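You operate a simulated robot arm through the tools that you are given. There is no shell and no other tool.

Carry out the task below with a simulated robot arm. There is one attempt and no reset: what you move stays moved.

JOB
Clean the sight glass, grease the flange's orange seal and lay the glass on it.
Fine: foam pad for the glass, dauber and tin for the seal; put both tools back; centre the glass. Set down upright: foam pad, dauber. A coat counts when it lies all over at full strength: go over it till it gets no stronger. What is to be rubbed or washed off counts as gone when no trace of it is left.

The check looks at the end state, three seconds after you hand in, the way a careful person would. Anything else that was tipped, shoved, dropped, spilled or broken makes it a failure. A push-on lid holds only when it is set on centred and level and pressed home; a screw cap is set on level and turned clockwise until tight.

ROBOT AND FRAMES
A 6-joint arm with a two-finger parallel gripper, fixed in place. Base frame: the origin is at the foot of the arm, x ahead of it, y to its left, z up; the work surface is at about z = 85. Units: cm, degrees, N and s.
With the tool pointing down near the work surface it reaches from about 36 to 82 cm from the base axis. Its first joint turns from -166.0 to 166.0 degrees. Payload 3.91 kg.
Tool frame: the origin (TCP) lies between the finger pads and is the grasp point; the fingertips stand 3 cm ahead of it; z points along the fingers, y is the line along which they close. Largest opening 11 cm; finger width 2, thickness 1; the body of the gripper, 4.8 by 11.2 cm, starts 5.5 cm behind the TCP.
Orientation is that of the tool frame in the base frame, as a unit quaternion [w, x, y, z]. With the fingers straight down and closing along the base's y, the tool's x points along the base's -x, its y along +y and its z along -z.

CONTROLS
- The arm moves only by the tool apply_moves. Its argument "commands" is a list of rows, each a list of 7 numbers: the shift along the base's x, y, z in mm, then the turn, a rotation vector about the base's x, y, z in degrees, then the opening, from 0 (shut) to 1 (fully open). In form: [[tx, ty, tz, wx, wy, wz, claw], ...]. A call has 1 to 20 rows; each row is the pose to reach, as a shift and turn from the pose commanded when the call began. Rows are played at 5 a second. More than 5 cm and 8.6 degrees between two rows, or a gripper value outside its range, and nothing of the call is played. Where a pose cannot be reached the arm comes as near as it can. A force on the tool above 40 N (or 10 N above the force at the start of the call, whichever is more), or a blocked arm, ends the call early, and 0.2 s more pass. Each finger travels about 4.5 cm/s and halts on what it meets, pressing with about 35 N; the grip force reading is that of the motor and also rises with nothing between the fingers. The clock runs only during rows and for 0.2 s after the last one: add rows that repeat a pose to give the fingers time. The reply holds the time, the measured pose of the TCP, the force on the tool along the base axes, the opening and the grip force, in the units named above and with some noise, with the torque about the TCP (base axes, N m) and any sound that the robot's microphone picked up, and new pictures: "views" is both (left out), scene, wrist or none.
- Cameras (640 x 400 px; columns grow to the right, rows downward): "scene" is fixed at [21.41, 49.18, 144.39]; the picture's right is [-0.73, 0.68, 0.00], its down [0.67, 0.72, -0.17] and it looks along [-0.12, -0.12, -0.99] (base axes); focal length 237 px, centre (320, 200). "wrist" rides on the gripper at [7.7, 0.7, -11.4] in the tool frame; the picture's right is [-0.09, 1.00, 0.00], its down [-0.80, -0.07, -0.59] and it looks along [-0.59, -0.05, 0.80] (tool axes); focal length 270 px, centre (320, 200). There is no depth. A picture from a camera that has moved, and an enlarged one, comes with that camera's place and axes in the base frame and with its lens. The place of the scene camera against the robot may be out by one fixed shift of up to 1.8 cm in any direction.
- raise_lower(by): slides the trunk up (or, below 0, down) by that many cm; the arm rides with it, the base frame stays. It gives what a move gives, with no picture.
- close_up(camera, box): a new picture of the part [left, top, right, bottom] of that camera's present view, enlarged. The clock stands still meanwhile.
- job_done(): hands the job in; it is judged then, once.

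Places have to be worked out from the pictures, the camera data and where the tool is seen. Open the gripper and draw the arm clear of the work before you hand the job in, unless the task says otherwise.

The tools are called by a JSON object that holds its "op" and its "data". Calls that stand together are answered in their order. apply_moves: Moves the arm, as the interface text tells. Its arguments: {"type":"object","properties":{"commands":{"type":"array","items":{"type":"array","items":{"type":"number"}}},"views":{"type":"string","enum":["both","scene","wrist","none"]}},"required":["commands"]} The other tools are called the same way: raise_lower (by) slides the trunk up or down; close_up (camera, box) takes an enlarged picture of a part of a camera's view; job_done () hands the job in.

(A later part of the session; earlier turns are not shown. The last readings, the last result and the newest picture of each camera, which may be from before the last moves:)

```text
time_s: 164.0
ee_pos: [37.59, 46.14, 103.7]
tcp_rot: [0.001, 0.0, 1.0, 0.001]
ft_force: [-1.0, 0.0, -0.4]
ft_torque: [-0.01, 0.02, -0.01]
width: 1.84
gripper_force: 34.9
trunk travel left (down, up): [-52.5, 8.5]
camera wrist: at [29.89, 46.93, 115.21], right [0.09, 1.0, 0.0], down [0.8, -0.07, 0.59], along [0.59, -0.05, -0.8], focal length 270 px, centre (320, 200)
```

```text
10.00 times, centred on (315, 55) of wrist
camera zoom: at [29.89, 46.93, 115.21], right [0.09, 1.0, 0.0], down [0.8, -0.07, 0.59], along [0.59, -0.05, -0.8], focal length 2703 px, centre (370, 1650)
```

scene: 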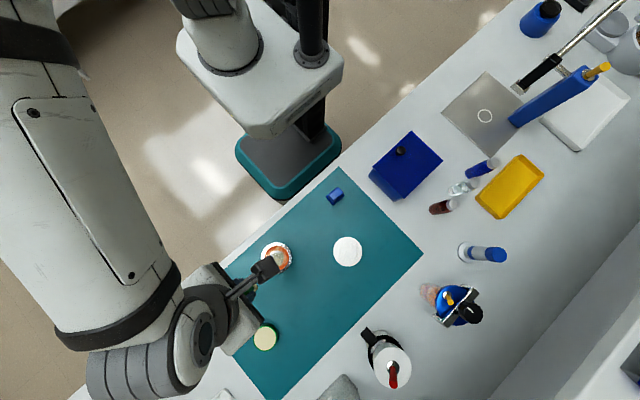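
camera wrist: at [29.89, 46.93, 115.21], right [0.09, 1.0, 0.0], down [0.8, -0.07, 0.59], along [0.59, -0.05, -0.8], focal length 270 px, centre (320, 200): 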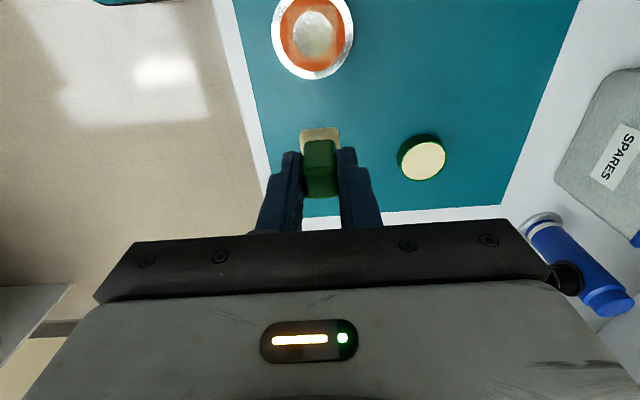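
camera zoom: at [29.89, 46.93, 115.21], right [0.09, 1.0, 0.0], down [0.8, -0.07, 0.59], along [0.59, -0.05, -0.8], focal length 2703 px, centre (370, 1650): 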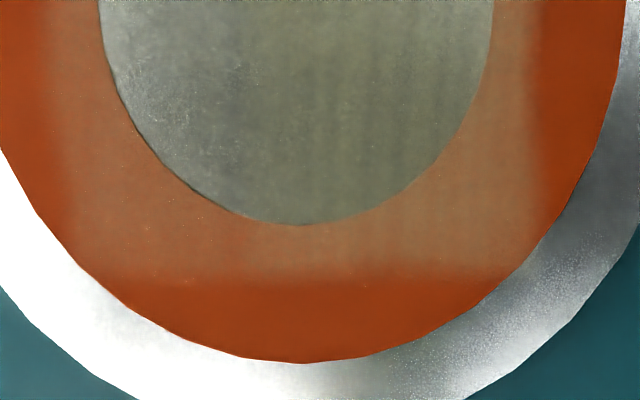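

The −y/−x half is still weaker than the +y half, so more is needed. I'll dip again and use light translating strokes, which build it faster.

{"op": "apply_moves", "data": {"commands": [[28, 38, 0, 0, 0, 0, 0.08], [57, 77, 0, 0, 0, 0, 0.08], [86, 115, 0, 0, 0, 0, 0.08], [86, 115, -40, 0, 0, 0, 0.08], [86, 115, -80, 0, 0, 0, 0.08], [86, 115, -104, 0, 0, 0, 0.08], [86, 115, -110.4, 0, 0, 0, 0.08], [86, 115, -110.4, 0, 0, 0, 0.08], [86, 115, -98, 0, 0, 0, 0.08], [86, 115, -55, 0, 0, 0, 0.08], [86, 115, -12, 0, 0, 0, 0.08], [62, 92, 0, 0, 0, 0, 0.08], [30, 65, 0, 0, 0, 0, 0.08], [-2, 37, 0, 0, 0, 0, 0.08], [-34, 10, 0, 0, 0, 0, 0.08], [-65, -15, -5, 0, 0, 0, 0.08], [-65, -15, -50, 0, 0, 0, 0.08], [-65, -15, -95, 0, 0, 0, 0.08], [-65, -15, -112, 0, 0, 0, 0.08], [-65, -15, -114, 0, 0, 0, 0.08]], "views": "wrist"}}

```text
time_s: 168.2
ee_pos: [31.18, 44.49, 92.24]
tcp_rot: [0.0, 0.001, 1.0, 0.0]
ft_force: [0.0, -0.2, 0.6]
ft_torque: [-0.02, 0.0, 0.01]
width: 1.81
gripper_force: 35.0
trunk travel left (down, up): [-52.5, 8.5]
camera wrist: at [23.53, 45.33, 103.79], right [0.09, 1.0, 0.0], down [0.8, -0.07, 0.59], along [0.59, -0.05, -0.8], focal length 270 px, centre (320, 200)
```

wrist: 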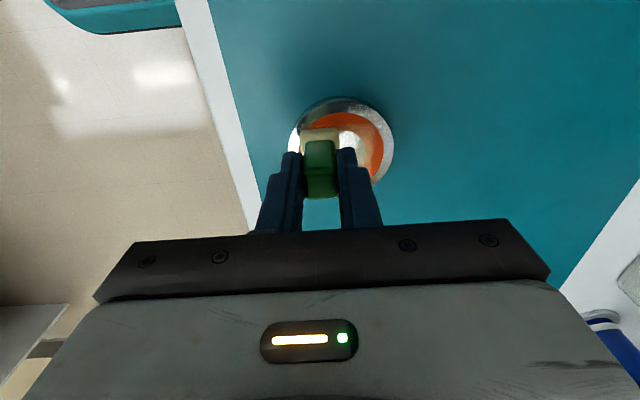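

Touching at 0.6 N at the (−x,−y) corner. Strokes along the −y side, 0.4 mm lower.

{"op": "apply_moves", "data": {"commands": [[0, 0, -0.4, 0, 0, 0, 0.08], [9, 0, -0.4, 0, 0, 0, 0.08], [18, 0, -0.4, 0, 0, 0, 0.08], [28, 0, -0.4, 0, 0, 0, 0.08], [18, 0, -0.4, 0, 0, 0, 0.08], [9, 0, -0.4, 0, 0, 0, 0.08], [0, 0, -0.4, 0, 0, 0, 0.08], [9, 0, -0.4, 0, 0, 0, 0.08], [18, 0, -0.4, 0, 0, 0, 0.08], [28, 0, -0.4, 0, 0, 0, 0.08], [18, 0, -0.4, 0, 0, 0, 0.08], [9, 0, -0.4, 0, 0, 0, 0.08], [0, 0, -0.4, 0, 0, 0, 0.08]], "views": "wrist"}}

{"op": "close_up", "data": {"camera": "wrist", "box": [240, 80, 420, 200]}}

```text
time_s: 171.0
ee_pos: [31.04, 44.62, 92.4]
tcp_rot: [0.0, 0.001, 1.0, 0.0]
ft_force: [-0.3, 0.6, -0.2]
ft_torque: [0.02, 0.01, -0.02]
width: 1.82
gripper_force: 34.8
trunk travel left (down, up): [-52.5, 8.5]
camera wrist: at [23.39, 45.36, 103.82], right [0.09, 1.0, 0.0], down [0.8, -0.07, 0.59], along [0.59, -0.05, -0.8], focal length 270 px, centre (320, 200)
```

wrist: 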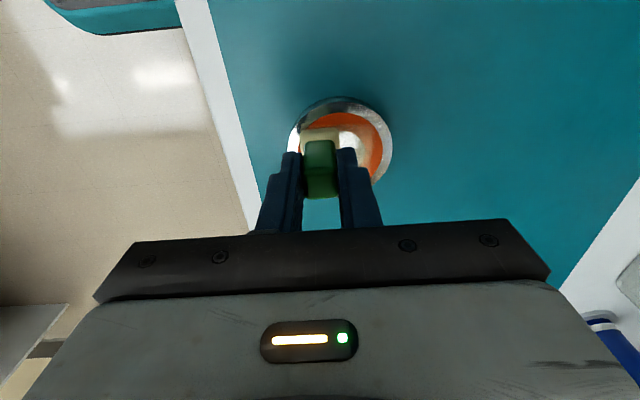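

```text
3.33 times, centred on (330, 140) of wrist
camera zoom: at [23.39, 45.36, 103.82], right [0.09, 1.0, 0.0], down [0.8, -0.07, 0.59], along [0.59, -0.05, -0.8], focal length 901 px, centre (287, 400)
```

zoom: 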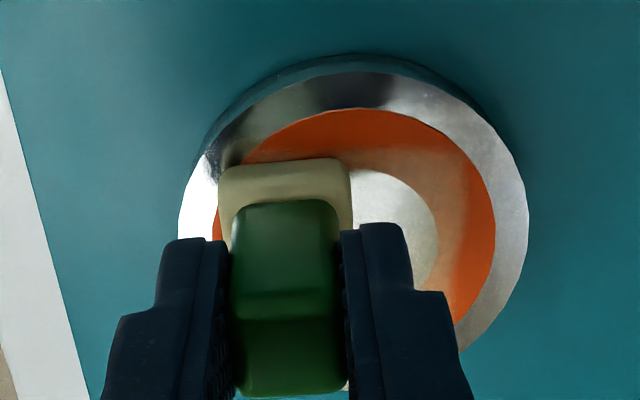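

Flange unmoved but contact was marginal. Another set 0.4 mm lower, including the −x side.

{"op": "apply_moves", "data": {"commands": [[0, 0, -0.4, 0, 0, 0, 0.08], [9, 0, -0.4, 0, 0, 0, 0.08], [18, 0, -0.4, 0, 0, 0, 0.08], [28, 0, -0.4, 0, 0, 0, 0.08], [18, 0, -0.4, 0, 0, 0, 0.08], [9, 0, -0.4, 0, 0, 0, 0.08], [0, 0, -0.4, 0, 0, 0, 0.08]], "views": "wrist"}}

{"op": "close_up", "data": {"camera": "wrist", "box": [240, 80, 420, 200]}}

```text
time_s: 172.6
ee_pos: [31.03, 44.57, 92.23]
tcp_rot: [0.0, -0.001, 1.0, 0.0]
ft_force: [0.3, -0.3, -0.9]
ft_torque: [0.01, 0.05, -0.01]
width: 1.79
gripper_force: 35.1
trunk travel left (down, up): [-52.5, 8.5]
camera wrist: at [23.36, 45.38, 103.83], right [0.09, 1.0, 0.0], down [0.8, -0.07, 0.59], along [0.59, -0.05, -0.8], focal length 270 px, centre (320, 200)
```

wrist: 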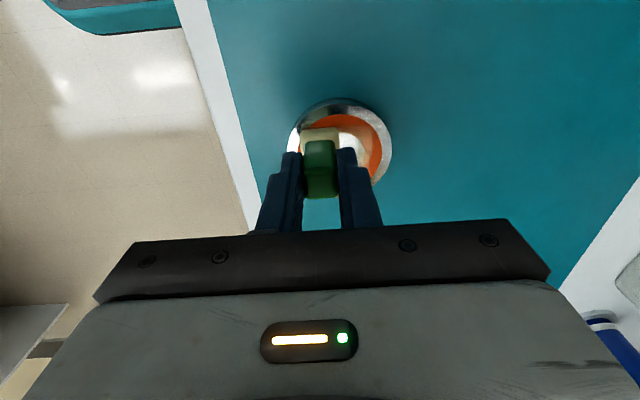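

```text
3.33 times, centred on (330, 140) of wrist
camera zoom: at [23.36, 45.38, 103.83], right [0.09, 1.0, 0.0], down [0.8, -0.07, 0.59], along [0.59, -0.05, -0.8], focal length 901 px, centre (287, 400)
```

zoom: 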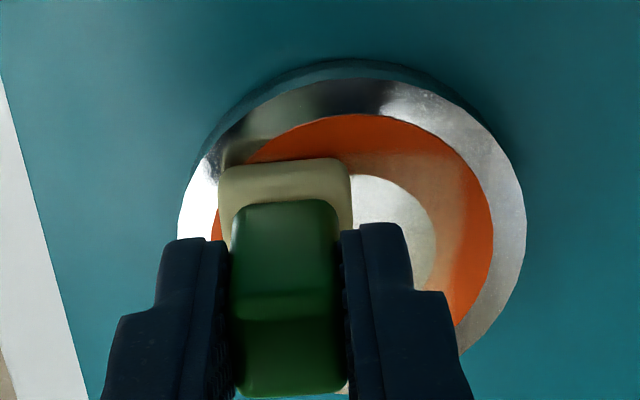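

Next the −x side: strokes along y and back, 0.2 mm lower.

{"op": "apply_moves", "data": {"commands": [[0, 0, -0.2, 0, 0, 0, 0.08], [0, 9, -0.2, 0, 0, 0, 0.08], [0, 18, -0.2, 0, 0, 0, 0.08], [0, 28, -0.2, 0, 0, 0, 0.08], [0, 18, -0.2, 0, 0, 0, 0.08], [0, 9, -0.2, 0, 0, 0, 0.08], [0, 0, -0.2, 0, 0, 0, 0.08], [0, 9, -0.2, 0, 0, 0, 0.08], [0, 18, -0.2, 0, 0, 0, 0.08], [0, 28, -0.2, 0, 0, 0, 0.08], [0, 18, -0.2, 0, 0, 0, 0.08], [0, 9, -0.2, 0, 0, 0, 0.08], [0, 0, -0.2, 0, 0, 0, 0.08]], "views": "wrist"}}

{"op": "close_up", "data": {"camera": "wrist", "box": [240, 80, 420, 200]}}

```text
time_s: 175.4
ee_pos: [31.1, 44.58, 92.25]
tcp_rot: [0.0, 0.0, 1.0, 0.0]
ft_force: [1.9, -0.8, 2.5]
ft_torque: [0.0, -0.05, 0.01]
width: 1.81
gripper_force: 35.0
trunk travel left (down, up): [-52.5, 8.5]
camera wrist: at [23.42, 45.33, 103.76], right [0.09, 1.0, 0.0], down [0.8, -0.07, 0.59], along [0.59, -0.05, -0.8], focal length 270 px, centre (320, 200)
```

wrist: 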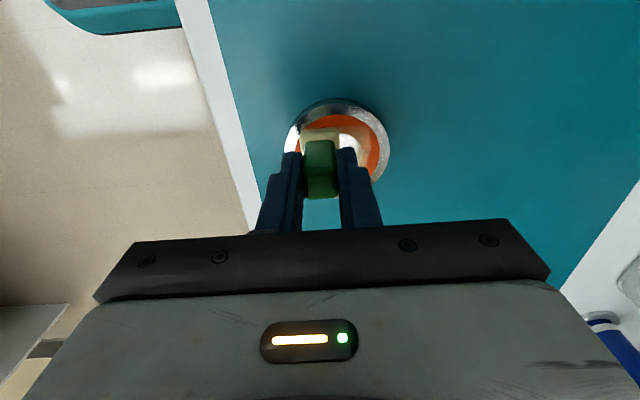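

```text
3.33 times, centred on (330, 140) of wrist
camera zoom: at [23.42, 45.33, 103.76], right [0.09, 1.0, 0.0], down [0.8, -0.07, 0.59], along [0.59, -0.05, -0.8], focal length 901 px, centre (287, 400)
```

zoom: 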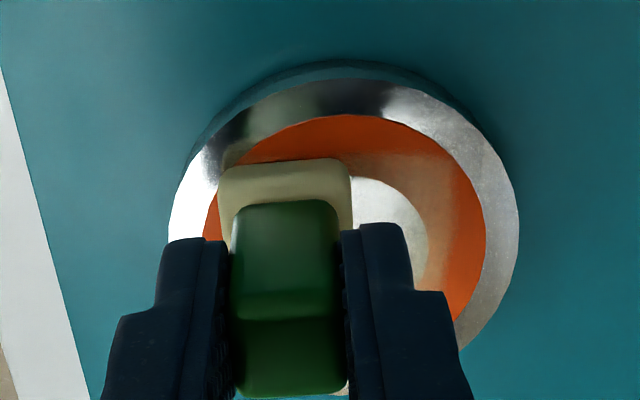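

Good, rubbing at ~2.5 N with the flange nearly still. Repeating on the −y side at this height, then inspecting.

{"op": "apply_moves", "data": {"commands": [[9, 0, 0, 0, 0, 0, 0.08], [18, 0, 0, 0, 0, 0, 0.08], [28, 0, 0, 0, 0, 0, 0.08], [18, 0, 0, 0, 0, 0, 0.08], [9, 0, 0, 0, 0, 0, 0.08], [0, 0, 0, 0, 0, 0, 0.08], [9, 0, 0, 0, 0, 0, 0.08], [18, 0, 0, 0, 0, 0, 0.08], [28, 0, 0, 0, 0, 0, 0.08], [28, 0, 5, 0, 0, 0, 0.08], [28, 0, 50, 0, 0, 0, 0.08], [45, 10, 90, 0, 0, 0, 0.08], [65, 15, 115, 0, 0, 0, 0.08], [65, 15, 115, 0, 0, 0, 0.08]], "views": "wrist"}}

{"op": "close_up", "data": {"camera": "wrist", "box": [250, 0, 370, 100]}}

```text
time_s: 178.4
ee_pos: [37.57, 45.95, 103.43]
tcp_rot: [0.0, 0.0, 1.0, 0.0]
ft_force: [0.5, -0.5, -0.7]
ft_torque: [-0.05, -0.04, 0.03]
width: 1.82
gripper_force: 35.1
trunk travel left (down, up): [-52.5, 8.5]
camera wrist: at [29.89, 46.78, 115.05], right [0.09, 1.0, 0.0], down [0.8, -0.07, 0.59], along [0.59, -0.05, -0.8], focal length 270 px, centre (320, 200)
```

wrist: 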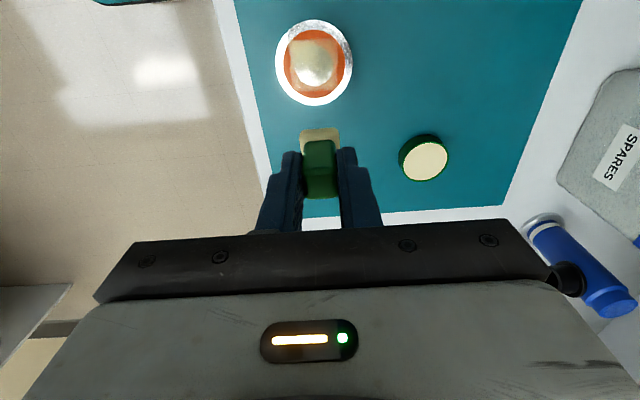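

```text
4.00 times, centred on (310, 50) of wrist
camera zoom: at [29.89, 46.78, 115.05], right [0.09, 1.0, 0.0], down [0.8, -0.07, 0.59], along [0.59, -0.05, -0.8], focal length 1081 px, centre (360, 800)
```

zoom: 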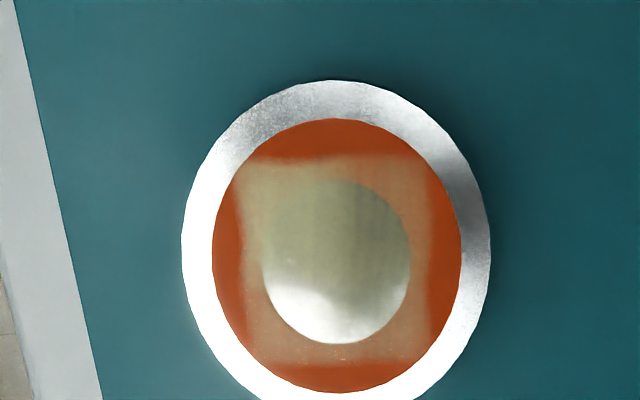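

Excellent: the rubbed (−x,−y) area is now nearly opaque cream, so that is the full-strength look. The flange shifted to about (34.8, 45.8). I'll re-dip and do the same for the +x and +y sides.

{"op": "apply_moves", "data": {"commands": [[28, 38, 0, 0, 0, 0, 0.08], [57, 77, 0, 0, 0, 0, 0.08], [86, 115, 0, 0, 0, 0, 0.08], [86, 115, -40, 0, 0, 0, 0.08], [86, 115, -80, 0, 0, 0, 0.08], [86, 115, -104, 0, 0, 0, 0.08], [86, 115, -110.4, 0, 0, 0, 0.08], [86, 115, -110.7, 0, 0, 0, 0.08], [86, 115, -110.7, 0, 0, 0, 0.08], [86, 115, -98, 0, 0, 0, 0.08], [86, 115, -55, 0, 0, 0, 0.08], [86, 115, -12, 0, 0, 0, 0.08], [60, 85, 0, 0, 0, 0, 0.08], [36, 60, 0, 0, 0, 0, 0.08], [10, 36, 0, 0, 0, 0, 0.08], [-12, 13, -10, 0, 0, 0, 0.08], [-12, 13, -55, 0, 0, 0, 0.08], [-12, 13, -95, 0, 0, 0, 0.08], [-12, 13, -112, 0, 0, 0, 0.08], [-12, 13, -114.5, 0, 0, 0, 0.08]], "views": "wrist"}}

{"op": "close_up", "data": {"camera": "wrist", "box": [220, 60, 400, 200]}}

```text
time_s: 182.6
ee_pos: [36.33, 47.53, 92.37]
tcp_rot: [0.0, 0.0, 1.0, 0.0]
ft_force: [0.0, -0.4, 2.8]
ft_torque: [-0.01, 0.0, 0.01]
width: 1.81
gripper_force: 35.3
trunk travel left (down, up): [-52.5, 8.5]
camera wrist: at [28.71, 48.22, 103.76], right [0.09, 1.0, 0.0], down [0.8, -0.07, 0.59], along [0.59, -0.05, -0.8], focal length 270 px, centre (320, 200)
```

wrist: 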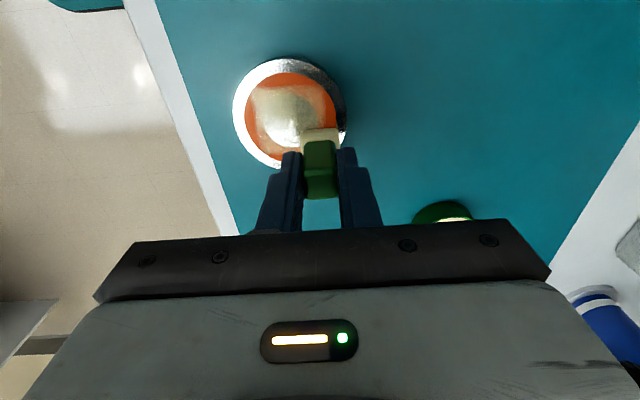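

```text
2.86 times, centred on (310, 130) of wrist
camera zoom: at [28.71, 48.22, 103.76], right [0.09, 1.0, 0.0], down [0.8, -0.07, 0.59], along [0.59, -0.05, -0.8], focal length 772 px, centre (349, 400)
```

zoom: 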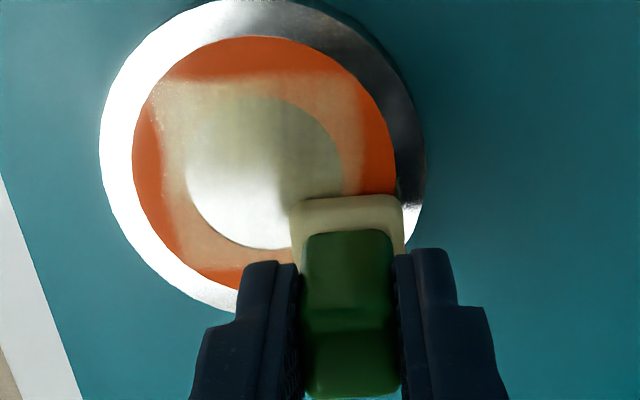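

2.8 N at the (+x,+y) corner. Strokes along the +x side.

{"op": "apply_moves", "data": {"commands": [[0, -9, 0, 0, 0, 0, 0.08], [0, -18, 0, 0, 0, 0, 0.08], [0, -28, 0, 0, 0, 0, 0.08], [0, -18, 0, 0, 0, 0, 0.08], [0, -9, 0, 0, 0, 0, 0.08], [0, 0, 0, 0, 0, 0, 0.08], [0, -9, 0, 0, 0, 0, 0.08], [0, -18, 0, 0, 0, 0, 0.08], [0, -28, 0, 0, 0, 0, 0.08], [0, -18, 0, 0, 0, 0, 0.08], [0, -9, 0, 0, 0, 0, 0.08], [0, 0, 0, 0, 0, 0, 0.08]], "views": "wrist"}}

{"op": "close_up", "data": {"camera": "wrist", "box": [220, 60, 400, 200]}}

```text
time_s: 185.2
ee_pos: [36.4, 47.43, 92.2]
tcp_rot: [0.0, 0.002, 1.0, 0.0]
ft_force: [0.0, -2.3, 4.5]
ft_torque: [-0.15, -0.01, 0.01]
width: 1.83
gripper_force: 35.0
trunk travel left (down, up): [-52.5, 8.5]
camera wrist: at [28.78, 48.08, 103.76], right [0.09, 1.0, 0.0], down [0.8, -0.07, 0.59], along [0.59, -0.05, -0.8], focal length 270 px, centre (320, 200)
```

wrist: 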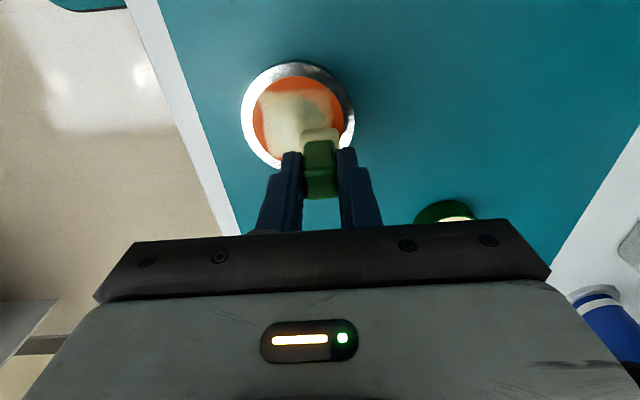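

```text
2.86 times, centred on (310, 130) of wrist
camera zoom: at [28.78, 48.08, 103.76], right [0.09, 1.0, 0.0], down [0.8, -0.07, 0.59], along [0.59, -0.05, -0.8], focal length 772 px, centre (349, 400)
```

zoom: 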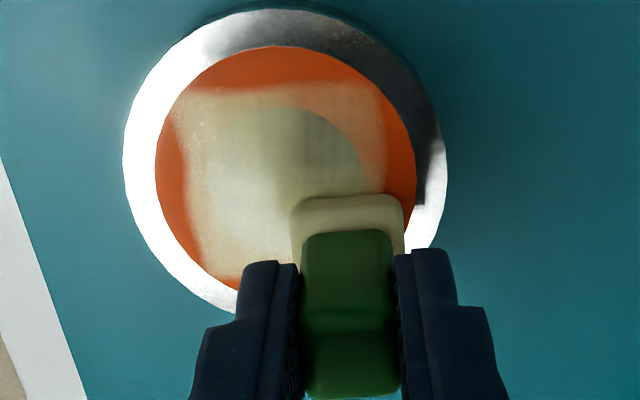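

Great, that's now cream on the −y/+x side. Strokes along the +y side next.

{"op": "apply_moves", "data": {"commands": [[0, 2, 0, 0, 0, 0, 0.08], [-10, 2, 0, 0, 0, 0, 0.08], [-20, 2, 0, 0, 0, 0, 0.08], [-30, 2, 0, 0, 0, 0, 0.08], [-20, 2, 0, 0, 0, 0, 0.08], [-10, 2, 0, 0, 0, 0, 0.08], [0, 2, 0, 0, 0, 0, 0.08], [-10, 2, 0, 0, 0, 0, 0.08], [-20, 2, 0, 0, 0, 0, 0.08], [-30, 2, 0, 0, 0, 0, 0.08]], "views": "wrist"}}

{"op": "close_up", "data": {"camera": "wrist", "box": [220, 60, 400, 200]}}

```text
time_s: 187.4
ee_pos: [33.35, 47.62, 92.26]
tcp_rot: [-0.001, 0.001, 1.0, 0.0]
ft_force: [0.3, 0.3, 2.8]
ft_torque: [0.03, 0.06, 0.0]
width: 1.86
gripper_force: 35.1
trunk travel left (down, up): [-52.5, 8.5]
camera wrist: at [25.64, 48.39, 103.76], right [0.09, 1.0, 0.0], down [0.8, -0.07, 0.59], along [0.59, -0.05, -0.8], focal length 270 px, centre (320, 200)
```

wrist: 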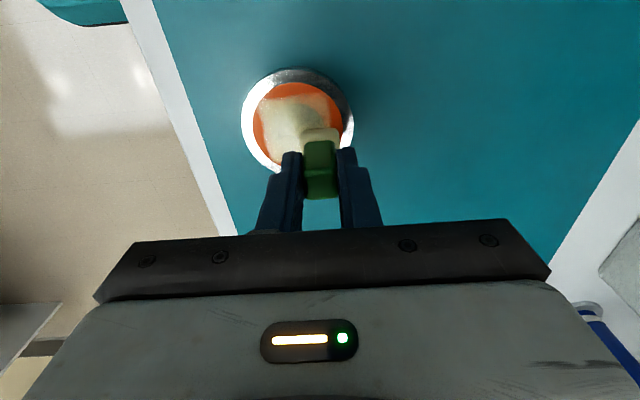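

```text
2.86 times, centred on (310, 130) of wrist
camera zoom: at [25.64, 48.39, 103.76], right [0.09, 1.0, 0.0], down [0.8, -0.07, 0.59], along [0.59, -0.05, -0.8], focal length 772 px, centre (349, 400)
```

zoom: 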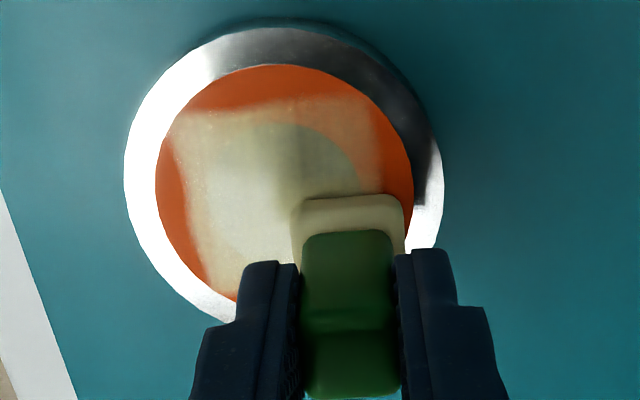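

The flange followed to about (32.2, 46.2). The weak area left is the (−x,+y) corner; I'll hop over there.

{"op": "apply_moves", "data": {"commands": [[0, 0, 8, 0, 0, 0, 0.08], [-14, 0, 8, 0, 0, 0, 0.08], [-27, 1, 6, 0, 0, 0, 0.08], [-27, 1, 0, 0, 0, 0, 0.08], [-27, 1, 0, 0, 0, 0, 0.08]], "views": "wrist"}}

{"op": "close_up", "data": {"camera": "wrist", "box": [220, 80, 400, 220]}}

```text
time_s: 188.6
ee_pos: [30.61, 47.68, 92.23]
tcp_rot: [0.0, -0.001, 1.0, 0.0]
ft_force: [0.6, -0.4, 8.2]
ft_torque: [-0.06, -0.03, 0.03]
width: 1.8
gripper_force: 35.2
trunk travel left (down, up): [-52.5, 8.5]
camera wrist: at [22.92, 48.46, 103.75], right [0.09, 1.0, 0.0], down [0.8, -0.07, 0.59], along [0.59, -0.05, -0.8], focal length 270 px, centre (320, 200)
```

wrist: 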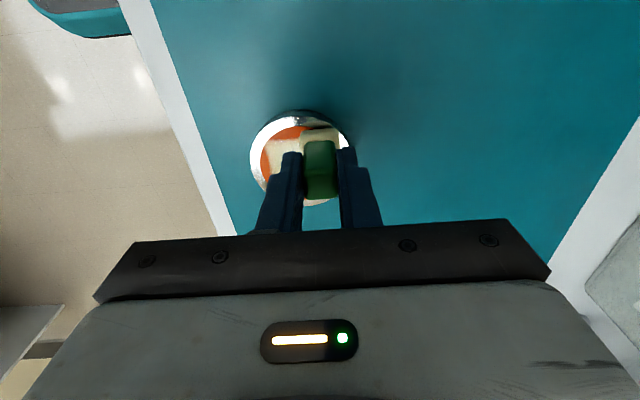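

```text
2.86 times, centred on (310, 150) of wrist
camera zoom: at [22.92, 48.46, 103.75], right [0.09, 1.0, 0.0], down [0.8, -0.07, 0.59], along [0.59, -0.05, -0.8], focal length 772 px, centre (349, 343)
```

zoom: 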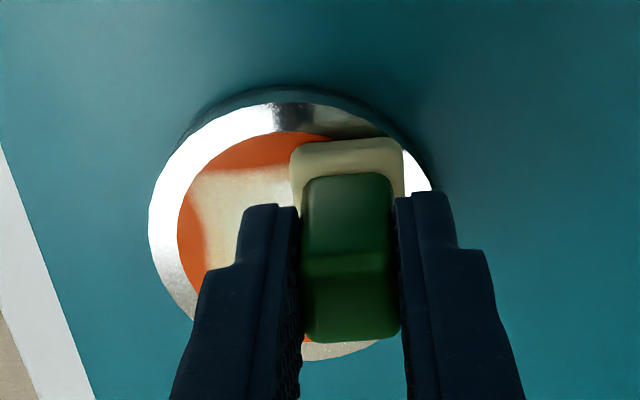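

8 N, so I'll ease up 0.4 mm and stroke along the −x side and then the +y side.

{"op": "apply_moves", "data": {"commands": [[0, 0, 0.4, 0, 0, 0, 0.08], [0, -9, 0.4, 0, 0, 0, 0.08], [0, -18, 0.4, 0, 0, 0, 0.08], [0, -28, 0.4, 0, 0, 0, 0.08], [0, -18, 0.4, 0, 0, 0, 0.08], [0, -9, 0.4, 0, 0, 0, 0.08], [0, 0, 0.4, 0, 0, 0, 0.08], [10, 0, 0.4, 0, 0, 0, 0.08], [20, 0, 0.4, 0, 0, 0, 0.08], [28, 0, 0.4, 0, 0, 0, 0.08], [20, 0, 0.4, 0, 0, 0, 0.08], [10, 0, 0.4, 0, 0, 0, 0.08], [0, 0, 0.4, 0, 0, 0, 0.08]], "views": "wrist"}}

{"op": "close_up", "data": {"camera": "wrist", "box": [220, 60, 400, 200]}}

```text
time_s: 191.4
ee_pos: [30.68, 47.74, 92.28]
tcp_rot: [0.0, 0.001, 1.0, -0.001]
ft_force: [-0.3, 0.4, 3.3]
ft_torque: [0.02, 0.02, -0.01]
width: 1.84
gripper_force: 35.1
trunk travel left (down, up): [-52.5, 8.5]
camera wrist: at [22.94, 48.45, 103.76], right [0.09, 1.0, 0.0], down [0.8, -0.07, 0.59], along [0.59, -0.05, -0.8], focal length 270 px, centre (320, 200)
```

wrist: 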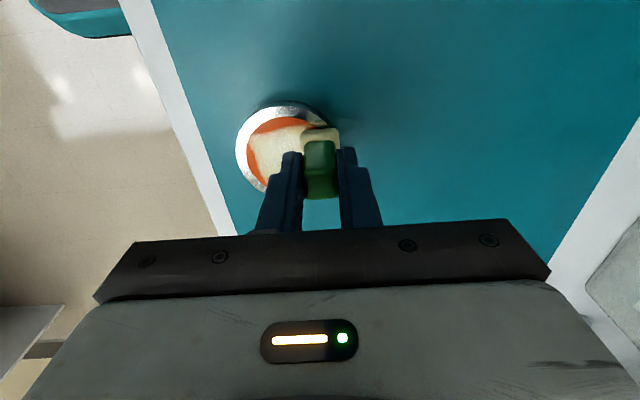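

```text
2.86 times, centred on (310, 130) of wrist
camera zoom: at [22.94, 48.45, 103.76], right [0.09, 1.0, 0.0], down [0.8, -0.07, 0.59], along [0.59, -0.05, -0.8], focal length 772 px, centre (349, 400)
```

zoom: 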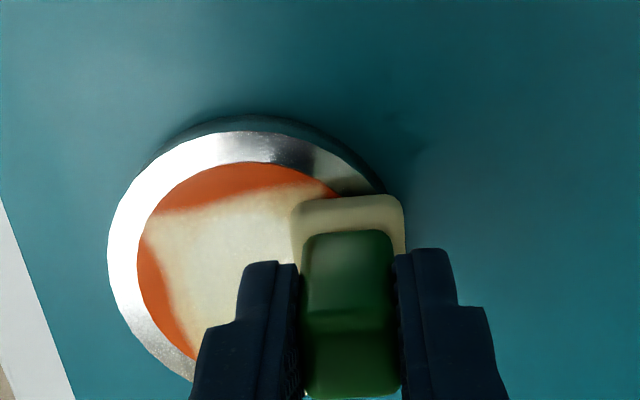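

It looks nearly opaque all over now. Lifting to inspect the whole patch.

{"op": "apply_moves", "data": {"commands": [[0, 0, 5, 0, 0, 0, 0.08], [0, 0, 45, 0, 0, 0, 0.08], [35, -5, 75, 0, 0, 0, 0.08], [60, -15, 105, 0, 0, 0, 0.08], [60, -15, 115, 0, 0, 0, 0.08], [60, -15, 115, 0, 0, 0, 0.08]], "views": "wrist"}}

{"op": "close_up", "data": {"camera": "wrist", "box": [250, 0, 370, 100]}}

{"op": "close_up", "data": {"camera": "wrist", "box": [280, 10, 350, 70]}}

```text
time_s: 192.8
ee_pos: [36.61, 46.05, 103.92]
tcp_rot: [0.0, 0.0, 1.0, 0.0]
ft_force: [0.5, -0.2, 0.4]
ft_torque: [-0.01, 0.03, 0.01]
width: 1.84
gripper_force: 34.9
trunk travel left (down, up): [-52.5, 8.5]
camera wrist: at [28.94, 46.92, 115.44], right [0.09, 1.0, 0.0], down [0.8, -0.07, 0.59], along [0.59, -0.05, -0.8], focal length 270 px, centre (320, 200)
```

wrist: 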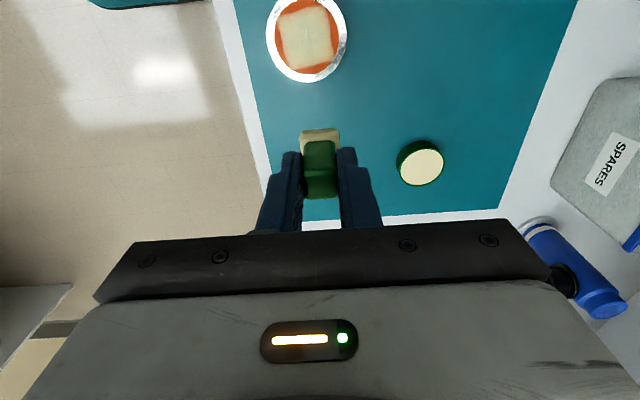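

```text
4.00 times, centred on (310, 50) of wrist
camera zoom: at [28.94, 46.92, 115.44], right [0.09, 1.0, 0.0], down [0.8, -0.07, 0.59], along [0.59, -0.05, -0.8], focal length 1081 px, centre (360, 800)
```

zoom: 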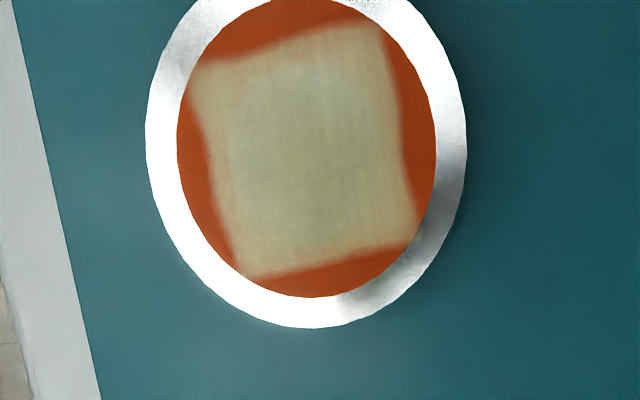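

```text
6.67 times, centred on (315, 40) of wrist
camera zoom: at [28.94, 46.92, 115.44], right [0.09, 1.0, 0.0], down [0.8, -0.07, 0.59], along [0.59, -0.05, -0.8], focal length 1802 px, centre (353, 1267)
```

zoom: 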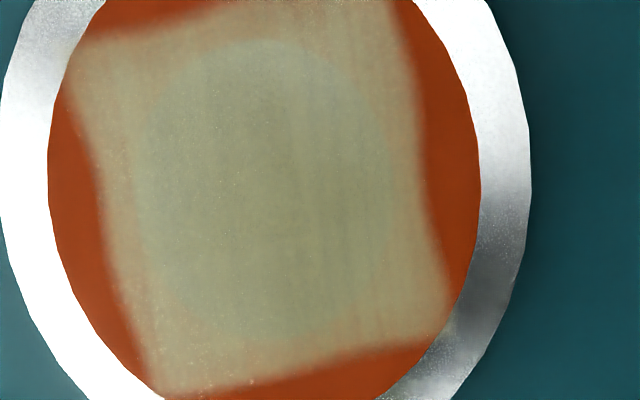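

The greased patch is a square fixed to the flange, now nearly opaque everywhere but slightly tinted near its edges. I'll dip once more and do another full round.

{"op": "apply_moves", "data": {"commands": [[24, 29, 0, 0, 0, 0, 0.08], [48, 58, 0, 0, 0, 0, 0.08], [72, 87, 0, 0, 0, 0, 0.08], [95, 114, 0, 0, 0, 0, 0.08], [95, 114, -45, 0, 0, 0, 0.08], [95, 114, -90, 0, 0, 0, 0.08], [95, 114, -108, 0, 0, 0, 0.08], [95, 114, -111.6, 0, 0, 0, 0.08], [95, 114, -111.6, 0, 0, 0, 0.08], [95, 114, -98, 0, 0, 0, 0.08], [95, 114, -55, 0, 0, 0, 0.08], [95, 114, -12, 0, 0, 0, 0.08], [70, 90, 0, 0, 0, 0, 0.08], [36, 62, 0, 0, 0, 0, 0.08], [2, 34, 0, 0, 0, 0, 0.08], [-32, 6, 0, 0, 0, 0, 0.08], [-66, -22, -5, 0, 0, 0, 0.08], [-66, -22, -52, 0, 0, 0, 0.08], [-66, -22, -98, 0, 0, 0, 0.08], [-66, -22, -113.5, 0, 0, 0, 0.08]], "views": "none"}}

{"op": "apply_moves", "data": {"commands": [[0, 0, -1.3, 0, 0, 0, 0.08], [0, 0, -1.3, 0, 0, 0, 0.08]], "views": "wrist"}}

{"op": "close_up", "data": {"camera": "wrist", "box": [240, 80, 420, 200]}}

```text
time_s: 197.0
ee_pos: [29.86, 43.96, 92.31]
tcp_rot: [0.0, 0.001, 1.0, 0.0]
ft_force: [0.7, 0.4, -0.4]
ft_torque: [0.01, -0.04, -0.01]
width: 1.85
gripper_force: 34.9
trunk travel left (down, up): [-52.5, 8.5]
```

```text
time_s: 197.6
ee_pos: [30.06, 43.9, 92.37]
tcp_rot: [0.0, 0.0, 1.0, 0.0]
ft_force: [0.5, 0.4, -0.7]
ft_torque: [0.03, -0.01, -0.03]
width: 1.85
gripper_force: 34.8
trunk travel left (down, up): [-52.5, 8.5]
camera wrist: at [22.35, 44.75, 103.78], right [0.09, 1.0, 0.0], down [0.8, -0.07, 0.59], along [0.59, -0.05, -0.8], focal length 270 px, centre (320, 200)
```

wrist: 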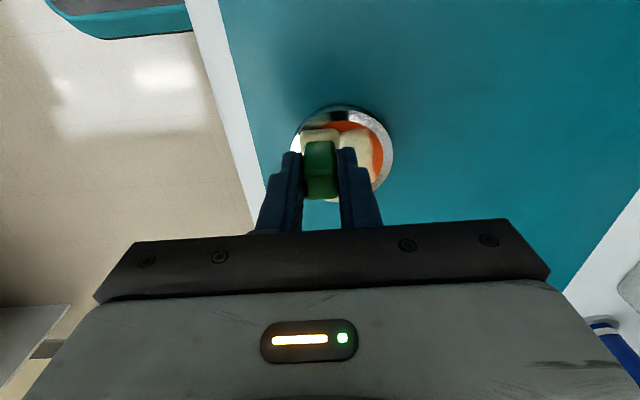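

```text
3.33 times, centred on (330, 140) of wrist
camera zoom: at [22.35, 44.75, 103.78], right [0.09, 1.0, 0.0], down [0.8, -0.07, 0.59], along [0.59, -0.05, -0.8], focal length 901 px, centre (287, 400)
```

zoom: 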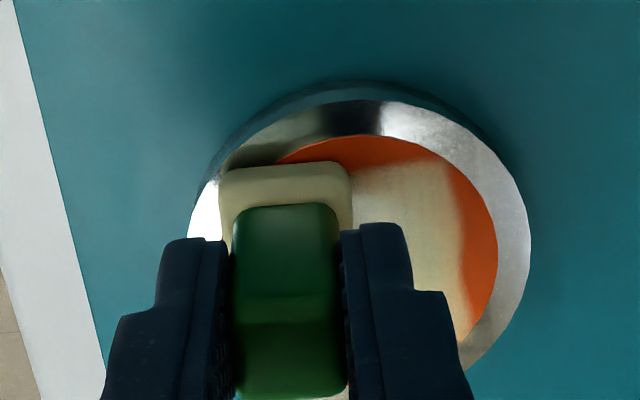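

Right spot, not yet touching. Lowering 0.9 mm and stroking along the −x and −y sides.

{"op": "apply_moves", "data": {"commands": [[0, 0, -0.9, 0, 0, 0, 0.08], [0, 10, -0.9, 0, 0, 0, 0.08], [0, 20, -0.9, 0, 0, 0, 0.08], [0, 30, -0.9, 0, 0, 0, 0.08], [0, 20, -0.9, 0, 0, 0, 0.08], [0, 10, -0.9, 0, 0, 0, 0.08], [0, 0, -0.9, 0, 0, 0, 0.08], [0, 10, -0.9, 0, 0, 0, 0.08], [0, 20, -0.9, 0, 0, 0, 0.08], [0, 30, -0.9, 0, 0, 0, 0.08], [0, 20, -0.9, 0, 0, 0, 0.08], [0, 10, -0.9, 0, 0, 0, 0.08], [0, 0, -0.9, 0, 0, 0, 0.08]], "views": "wrist"}}

{"op": "close_up", "data": {"camera": "wrist", "box": [240, 80, 420, 200]}}

```text
time_s: 200.4
ee_pos: [30.04, 43.93, 92.28]
tcp_rot: [0.0, 0.001, 1.0, 0.0]
ft_force: [0.6, 1.6, 7.8]
ft_torque: [0.04, -0.01, -0.03]
width: 1.85
gripper_force: 34.8
trunk travel left (down, up): [-52.5, 8.5]
camera wrist: at [22.3, 44.66, 103.75], right [0.09, 1.0, 0.0], down [0.8, -0.07, 0.59], along [0.59, -0.05, -0.8], focal length 270 px, centre (320, 200)
```

wrist: 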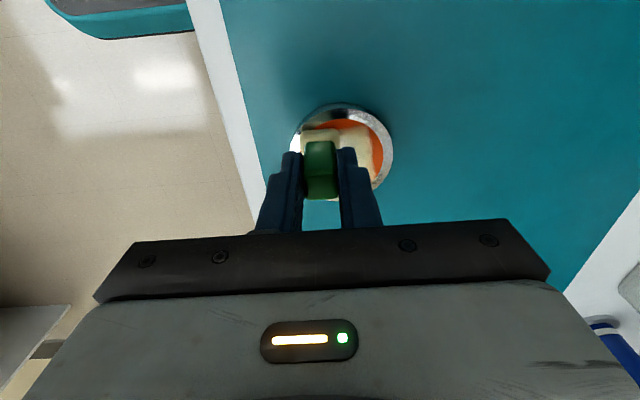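

```text
3.33 times, centred on (330, 140) of wrist
camera zoom: at [22.3, 44.66, 103.75], right [0.09, 1.0, 0.0], down [0.8, -0.07, 0.59], along [0.59, -0.05, -0.8], focal length 901 px, centre (287, 400)
```

zoom: 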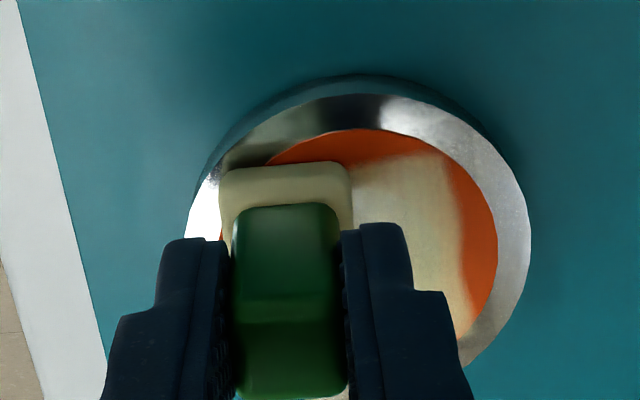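

Flange in place. Now strokes along the −y side (slightly lighter).

{"op": "apply_moves", "data": {"commands": [[0, 0, 0.3, 0, 0, 0, 0.08], [10, 0, 0.3, 0, 0, 0, 0.08], [20, 0, 0.3, 0, 0, 0, 0.08], [30, 0, 0.3, 0, 0, 0, 0.08], [20, 0, 0.3, 0, 0, 0, 0.08], [10, 0, 0.3, 0, 0, 0, 0.08], [0, 0, 0.3, 0, 0, 0, 0.08], [10, 0, 0.3, 0, 0, 0, 0.08], [20, 0, 0.3, 0, 0, 0, 0.08], [30, 0, 0.3, 0, 0, 0, 0.08]], "views": "wrist"}}

{"op": "close_up", "data": {"camera": "wrist", "box": [240, 40, 420, 200]}}

```text
time_s: 202.6
ee_pos: [33.02, 43.87, 92.24]
tcp_rot: [0.0, 0.0, 1.0, -0.001]
ft_force: [-1.3, -0.1, 2.7]
ft_torque: [-0.04, 0.06, 0.05]
width: 1.83
gripper_force: 35.2
trunk travel left (down, up): [-52.5, 8.5]
camera wrist: at [25.33, 44.76, 103.77], right [0.09, 1.0, 0.0], down [0.8, -0.07, 0.59], along [0.59, -0.05, -0.8], focal length 270 px, centre (320, 200)
```

wrist: 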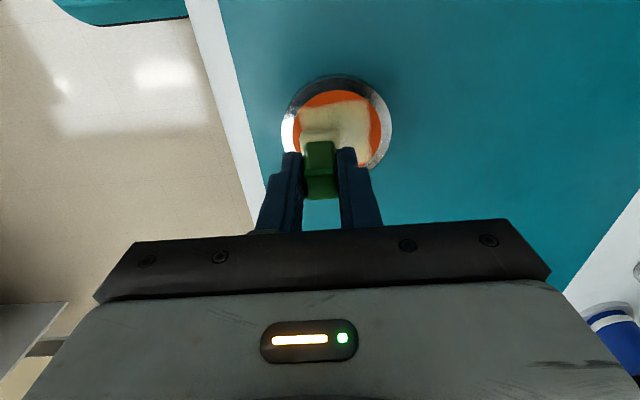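

```text
2.50 times, centred on (330, 120) of wrist
camera zoom: at [25.33, 44.76, 103.77], right [0.09, 1.0, 0.0], down [0.8, -0.07, 0.59], along [0.59, -0.05, -0.8], focal length 676 px, centre (295, 400)
```

zoom: 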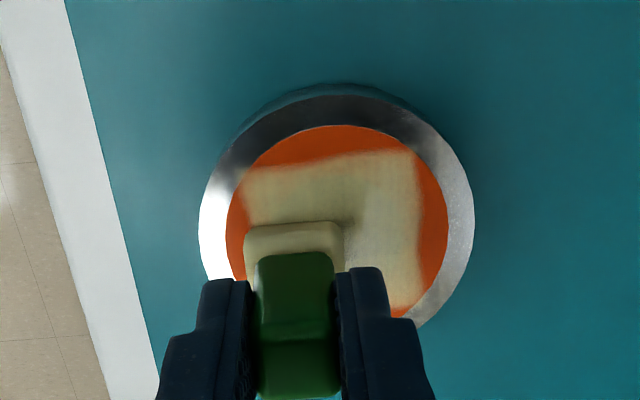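

The flange shifted about +1.4 cm in x. Now the +x side strokes, then the +y side.

{"op": "apply_moves", "data": {"commands": [[0, 0, 6, 0, 0, 0, 0.08], [15, -1, 6, 0, 0, 0, 0.08], [15, -1, -0.2, 0, 0, 0, 0.08], [15, 9, -0.2, 0, 0, 0, 0.08], [15, 19, -0.2, 0, 0, 0, 0.08], [15, 29, -0.2, 0, 0, 0, 0.08], [15, 19, -0.2, 0, 0, 0, 0.08], [15, 9, -0.2, 0, 0, 0, 0.08], [15, -1, -0.2, 0, 0, 0, 0.08], [15, 9, -0.2, 0, 0, 0, 0.08], [15, 19, -0.2, 0, 0, 0, 0.08], [15, 29, -0.2, 0, 0, 0, 0.08]], "views": "wrist"}}

{"op": "close_up", "data": {"camera": "wrist", "box": [220, 40, 400, 200]}}

```text
time_s: 205.2
ee_pos: [34.55, 46.92, 92.25]
tcp_rot: [0.0, 0.0, 1.0, -0.001]
ft_force: [-0.8, -0.5, 0.4]
ft_torque: [-0.02, 0.04, -0.01]
width: 1.83
gripper_force: 34.5
trunk travel left (down, up): [-52.5, 8.5]
camera wrist: at [26.84, 47.69, 103.77], right [0.09, 1.0, 0.0], down [0.8, -0.07, 0.59], along [0.59, -0.05, -0.8], focal length 270 px, centre (320, 200)
```

wrist: 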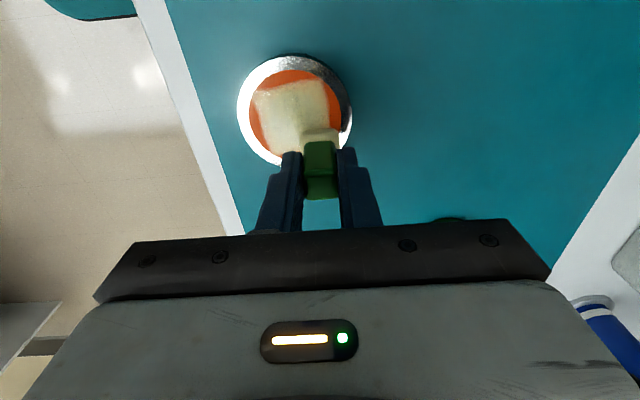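

```text
2.50 times, centred on (310, 120) of wrist
camera zoom: at [26.84, 47.69, 103.77], right [0.09, 1.0, 0.0], down [0.8, -0.07, 0.59], along [0.59, -0.05, -0.8], focal length 676 px, centre (345, 400)
```

zoom: 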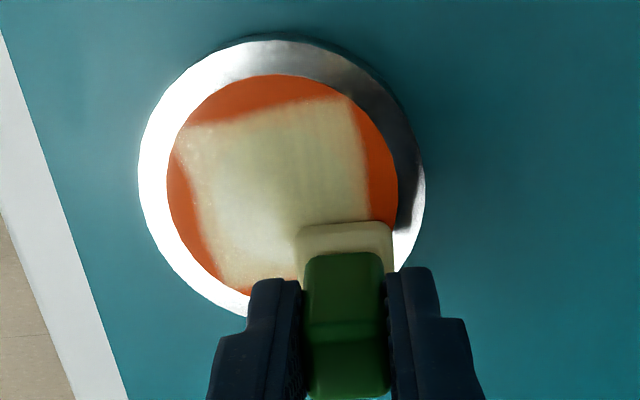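

Very even now. Finishing with strokes along the +y side and the (−x,+y) corner.

{"op": "apply_moves", "data": {"commands": [[0, 1, -0.3, 0, 0, 0, 0.08], [-10, 1, -0.3, 0, 0, 0, 0.08], [-20, 1, -0.3, 0, 0, 0, 0.08], [-30, 1, -0.3, 0, 0, 0, 0.08], [-20, 1, -0.3, 0, 0, 0, 0.08], [-10, 1, -0.3, 0, 0, 0, 0.08], [0, 1, -0.3, 0, 0, 0, 0.08], [-10, 1, -0.3, 0, 0, 0, 0.08], [-20, 1, -0.3, 0, 0, 0, 0.08], [-30, 1, -0.3, 0, 0, 0, 0.08]], "views": "wrist"}}

{"op": "close_up", "data": {"camera": "wrist", "box": [220, 40, 400, 200]}}

```text
time_s: 207.4
ee_pos: [31.61, 47.03, 92.27]
tcp_rot: [0.0, 0.0, 1.0, 0.0]
ft_force: [0.1, -0.4, 0.6]
ft_torque: [0.0, 0.0, 0.05]
width: 1.85
gripper_force: 35.0
trunk travel left (down, up): [-52.5, 8.5]
camera wrist: at [23.87, 47.78, 103.8], right [0.09, 1.0, 0.0], down [0.8, -0.07, 0.59], along [0.59, -0.05, -0.8], focal length 270 px, centre (320, 200)
```

wrist: 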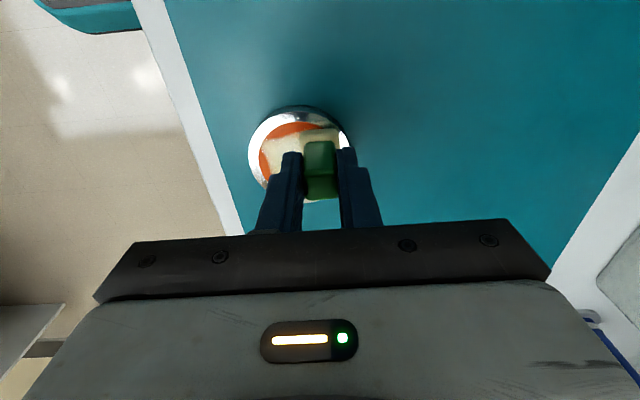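

```text
2.50 times, centred on (310, 120) of wrist
camera zoom: at [23.87, 47.78, 103.8], right [0.09, 1.0, 0.0], down [0.8, -0.07, 0.59], along [0.59, -0.05, -0.8], focal length 676 px, centre (345, 400)
```

zoom: 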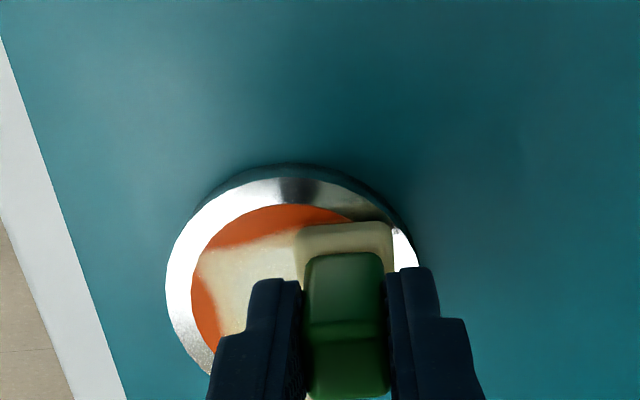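

Flange stayed, contact light. One more pass slightly lower from this corner along both sides, then lift and inspect.

{"op": "apply_moves", "data": {"commands": [[0, 0, -0.4, 0, 0, 0, 0.08], [10, 0, -0.4, 0, 0, 0, 0.08], [20, 0, -0.4, 0, 0, 0, 0.08], [28, 0, -0.4, 0, 0, 0, 0.08], [20, 0, -0.4, 0, 0, 0, 0.08], [10, 0, -0.4, 0, 0, 0, 0.08], [0, 0, -0.4, 0, 0, 0, 0.08], [0, -10, -0.4, 0, 0, 0, 0.08], [0, -20, -0.4, 0, 0, 0, 0.08], [0, -28, -0.4, 0, 0, 0, 0.08], [0, -20, -0.4, 0, 0, 0, 0.08], [0, -10, -0.4, 0, 0, 0, 0.08], [0, 0, -0.4, 0, 0, 0, 0.08], [0, 0, 5, 0, 0, 0, 0.08], [0, 0, 50, 0, 0, 0, 0.08], [30, -8, 85, 0, 0, 0, 0.08], [60, -10, 115, 0, 0, 0, 0.08], [60, -10, 115, 0, 0, 0, 0.08]], "views": "wrist"}}

{"op": "close_up", "data": {"camera": "wrist", "box": [250, 0, 370, 100]}}

{"op": "close_up", "data": {"camera": "wrist", "box": [280, 10, 350, 70]}}

```text
time_s: 211.2
ee_pos: [37.55, 46.07, 103.99]
tcp_rot: [0.0, 0.0, 1.0, 0.001]
ft_force: [0.4, -0.8, -0.9]
ft_torque: [0.01, -0.02, 0.0]
width: 1.82
gripper_force: 35.0
trunk travel left (down, up): [-52.5, 8.5]
camera wrist: at [29.88, 46.78, 115.42], right [0.09, 1.0, 0.0], down [0.8, -0.07, 0.59], along [0.59, -0.05, -0.8], focal length 270 px, centre (320, 200)
```

wrist: 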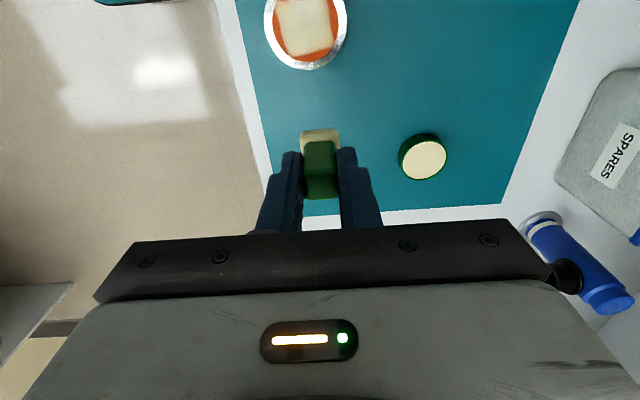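

```text
4.00 times, centred on (310, 50) of wrist
camera zoom: at [29.88, 46.78, 115.42], right [0.09, 1.0, 0.0], down [0.8, -0.07, 0.59], along [0.59, -0.05, -0.8], focal length 1081 px, centre (360, 800)
```

zoom: 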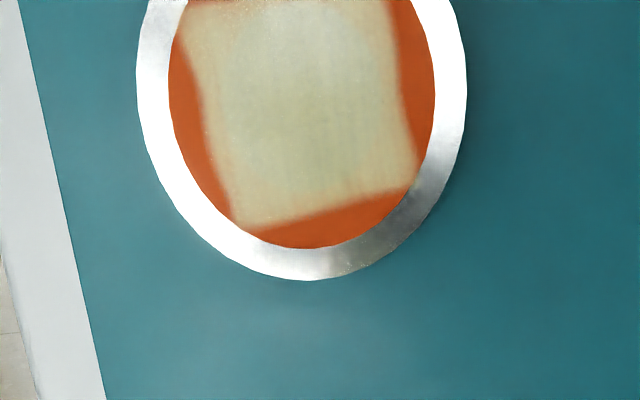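

```text
6.67 times, centred on (315, 40) of wrist
camera zoom: at [29.88, 46.78, 115.42], right [0.09, 1.0, 0.0], down [0.8, -0.07, 0.59], along [0.59, -0.05, -0.8], focal length 1802 px, centre (353, 1267)
```

zoom: 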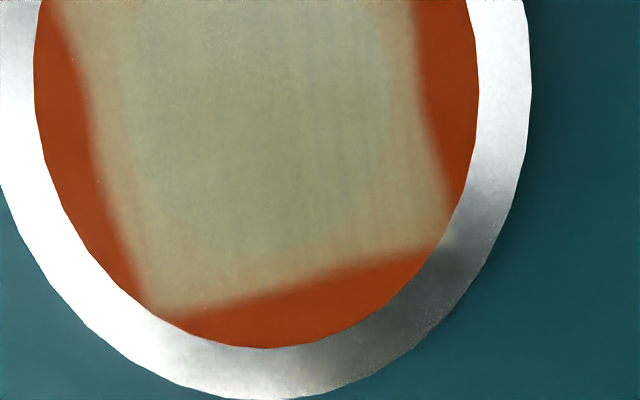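

It looks close to saturated. To confirm, I'll dip and take an unobstructed scene picture as a reference before one more round.

{"op": "apply_moves", "data": {"commands": [[28, 39, 0, 0, 0, 0, 0.08], [57, 78, 0, 0, 0, 0, 0.08], [86, 116, 0, 0, 0, 0, 0.08], [86, 116, -45, 0, 0, 0, 0.08], [86, 116, -90, 0, 0, 0, 0.08], [86, 116, -107, 0, 0, 0, 0.08], [86, 116, -110.8, 0, 0, 0, 0.08], [86, 116, -110.8, 0, 0, 0, 0.08]], "views": "scene"}}

{"op": "close_up", "data": {"camera": "scene", "box": [262, 244, 292, 274]}}

```text
time_s: 213.0
ee_pos: [46.09, 57.73, 92.63]
tcp_rot: [0.0, 0.0, 1.0, 0.0]
ft_force: [0.4, 0.9, 2.4]
ft_torque: [0.0, 0.0, -0.02]
width: 1.81
gripper_force: 34.8
trunk travel left (down, up): [-52.5, 8.5]
```

scene: 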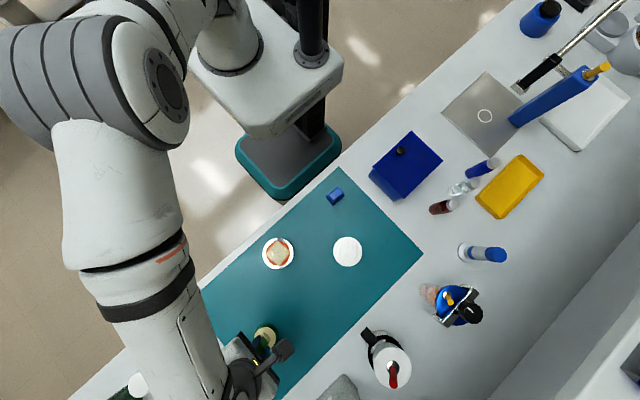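

```text
13.33 times, centred on (277, 259) of scene
camera zoom: at [21.41, 49.18, 144.39], right [-0.73, 0.68, 0.0], down [0.67, 0.72, -0.17], along [-0.12, -0.12, -0.99], focal length 3162 px, centre (893, -587)
```

zoom: 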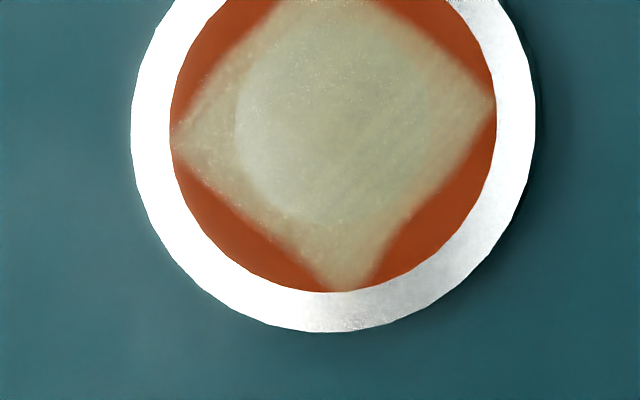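

{"op": "close_up", "data": {"camera": "scene", "box": [262, 236, 294, 270]}}

```text
11.76 times, centred on (278, 253) of scene
camera zoom: at [21.41, 49.18, 144.39], right [-0.73, 0.68, 0.0], down [0.67, 0.72, -0.17], along [-0.12, -0.12, -0.99], focal length 2790 px, centre (814, -424)
```

zoom: 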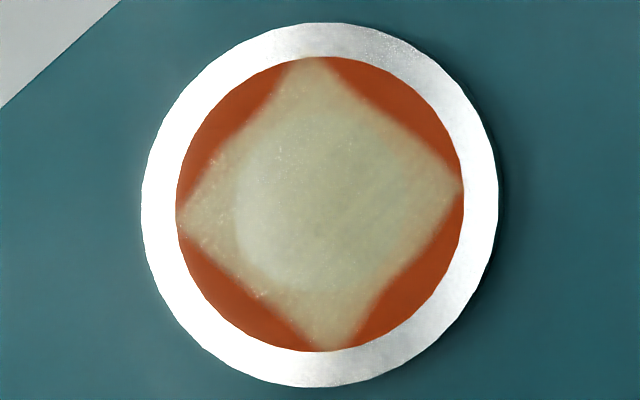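

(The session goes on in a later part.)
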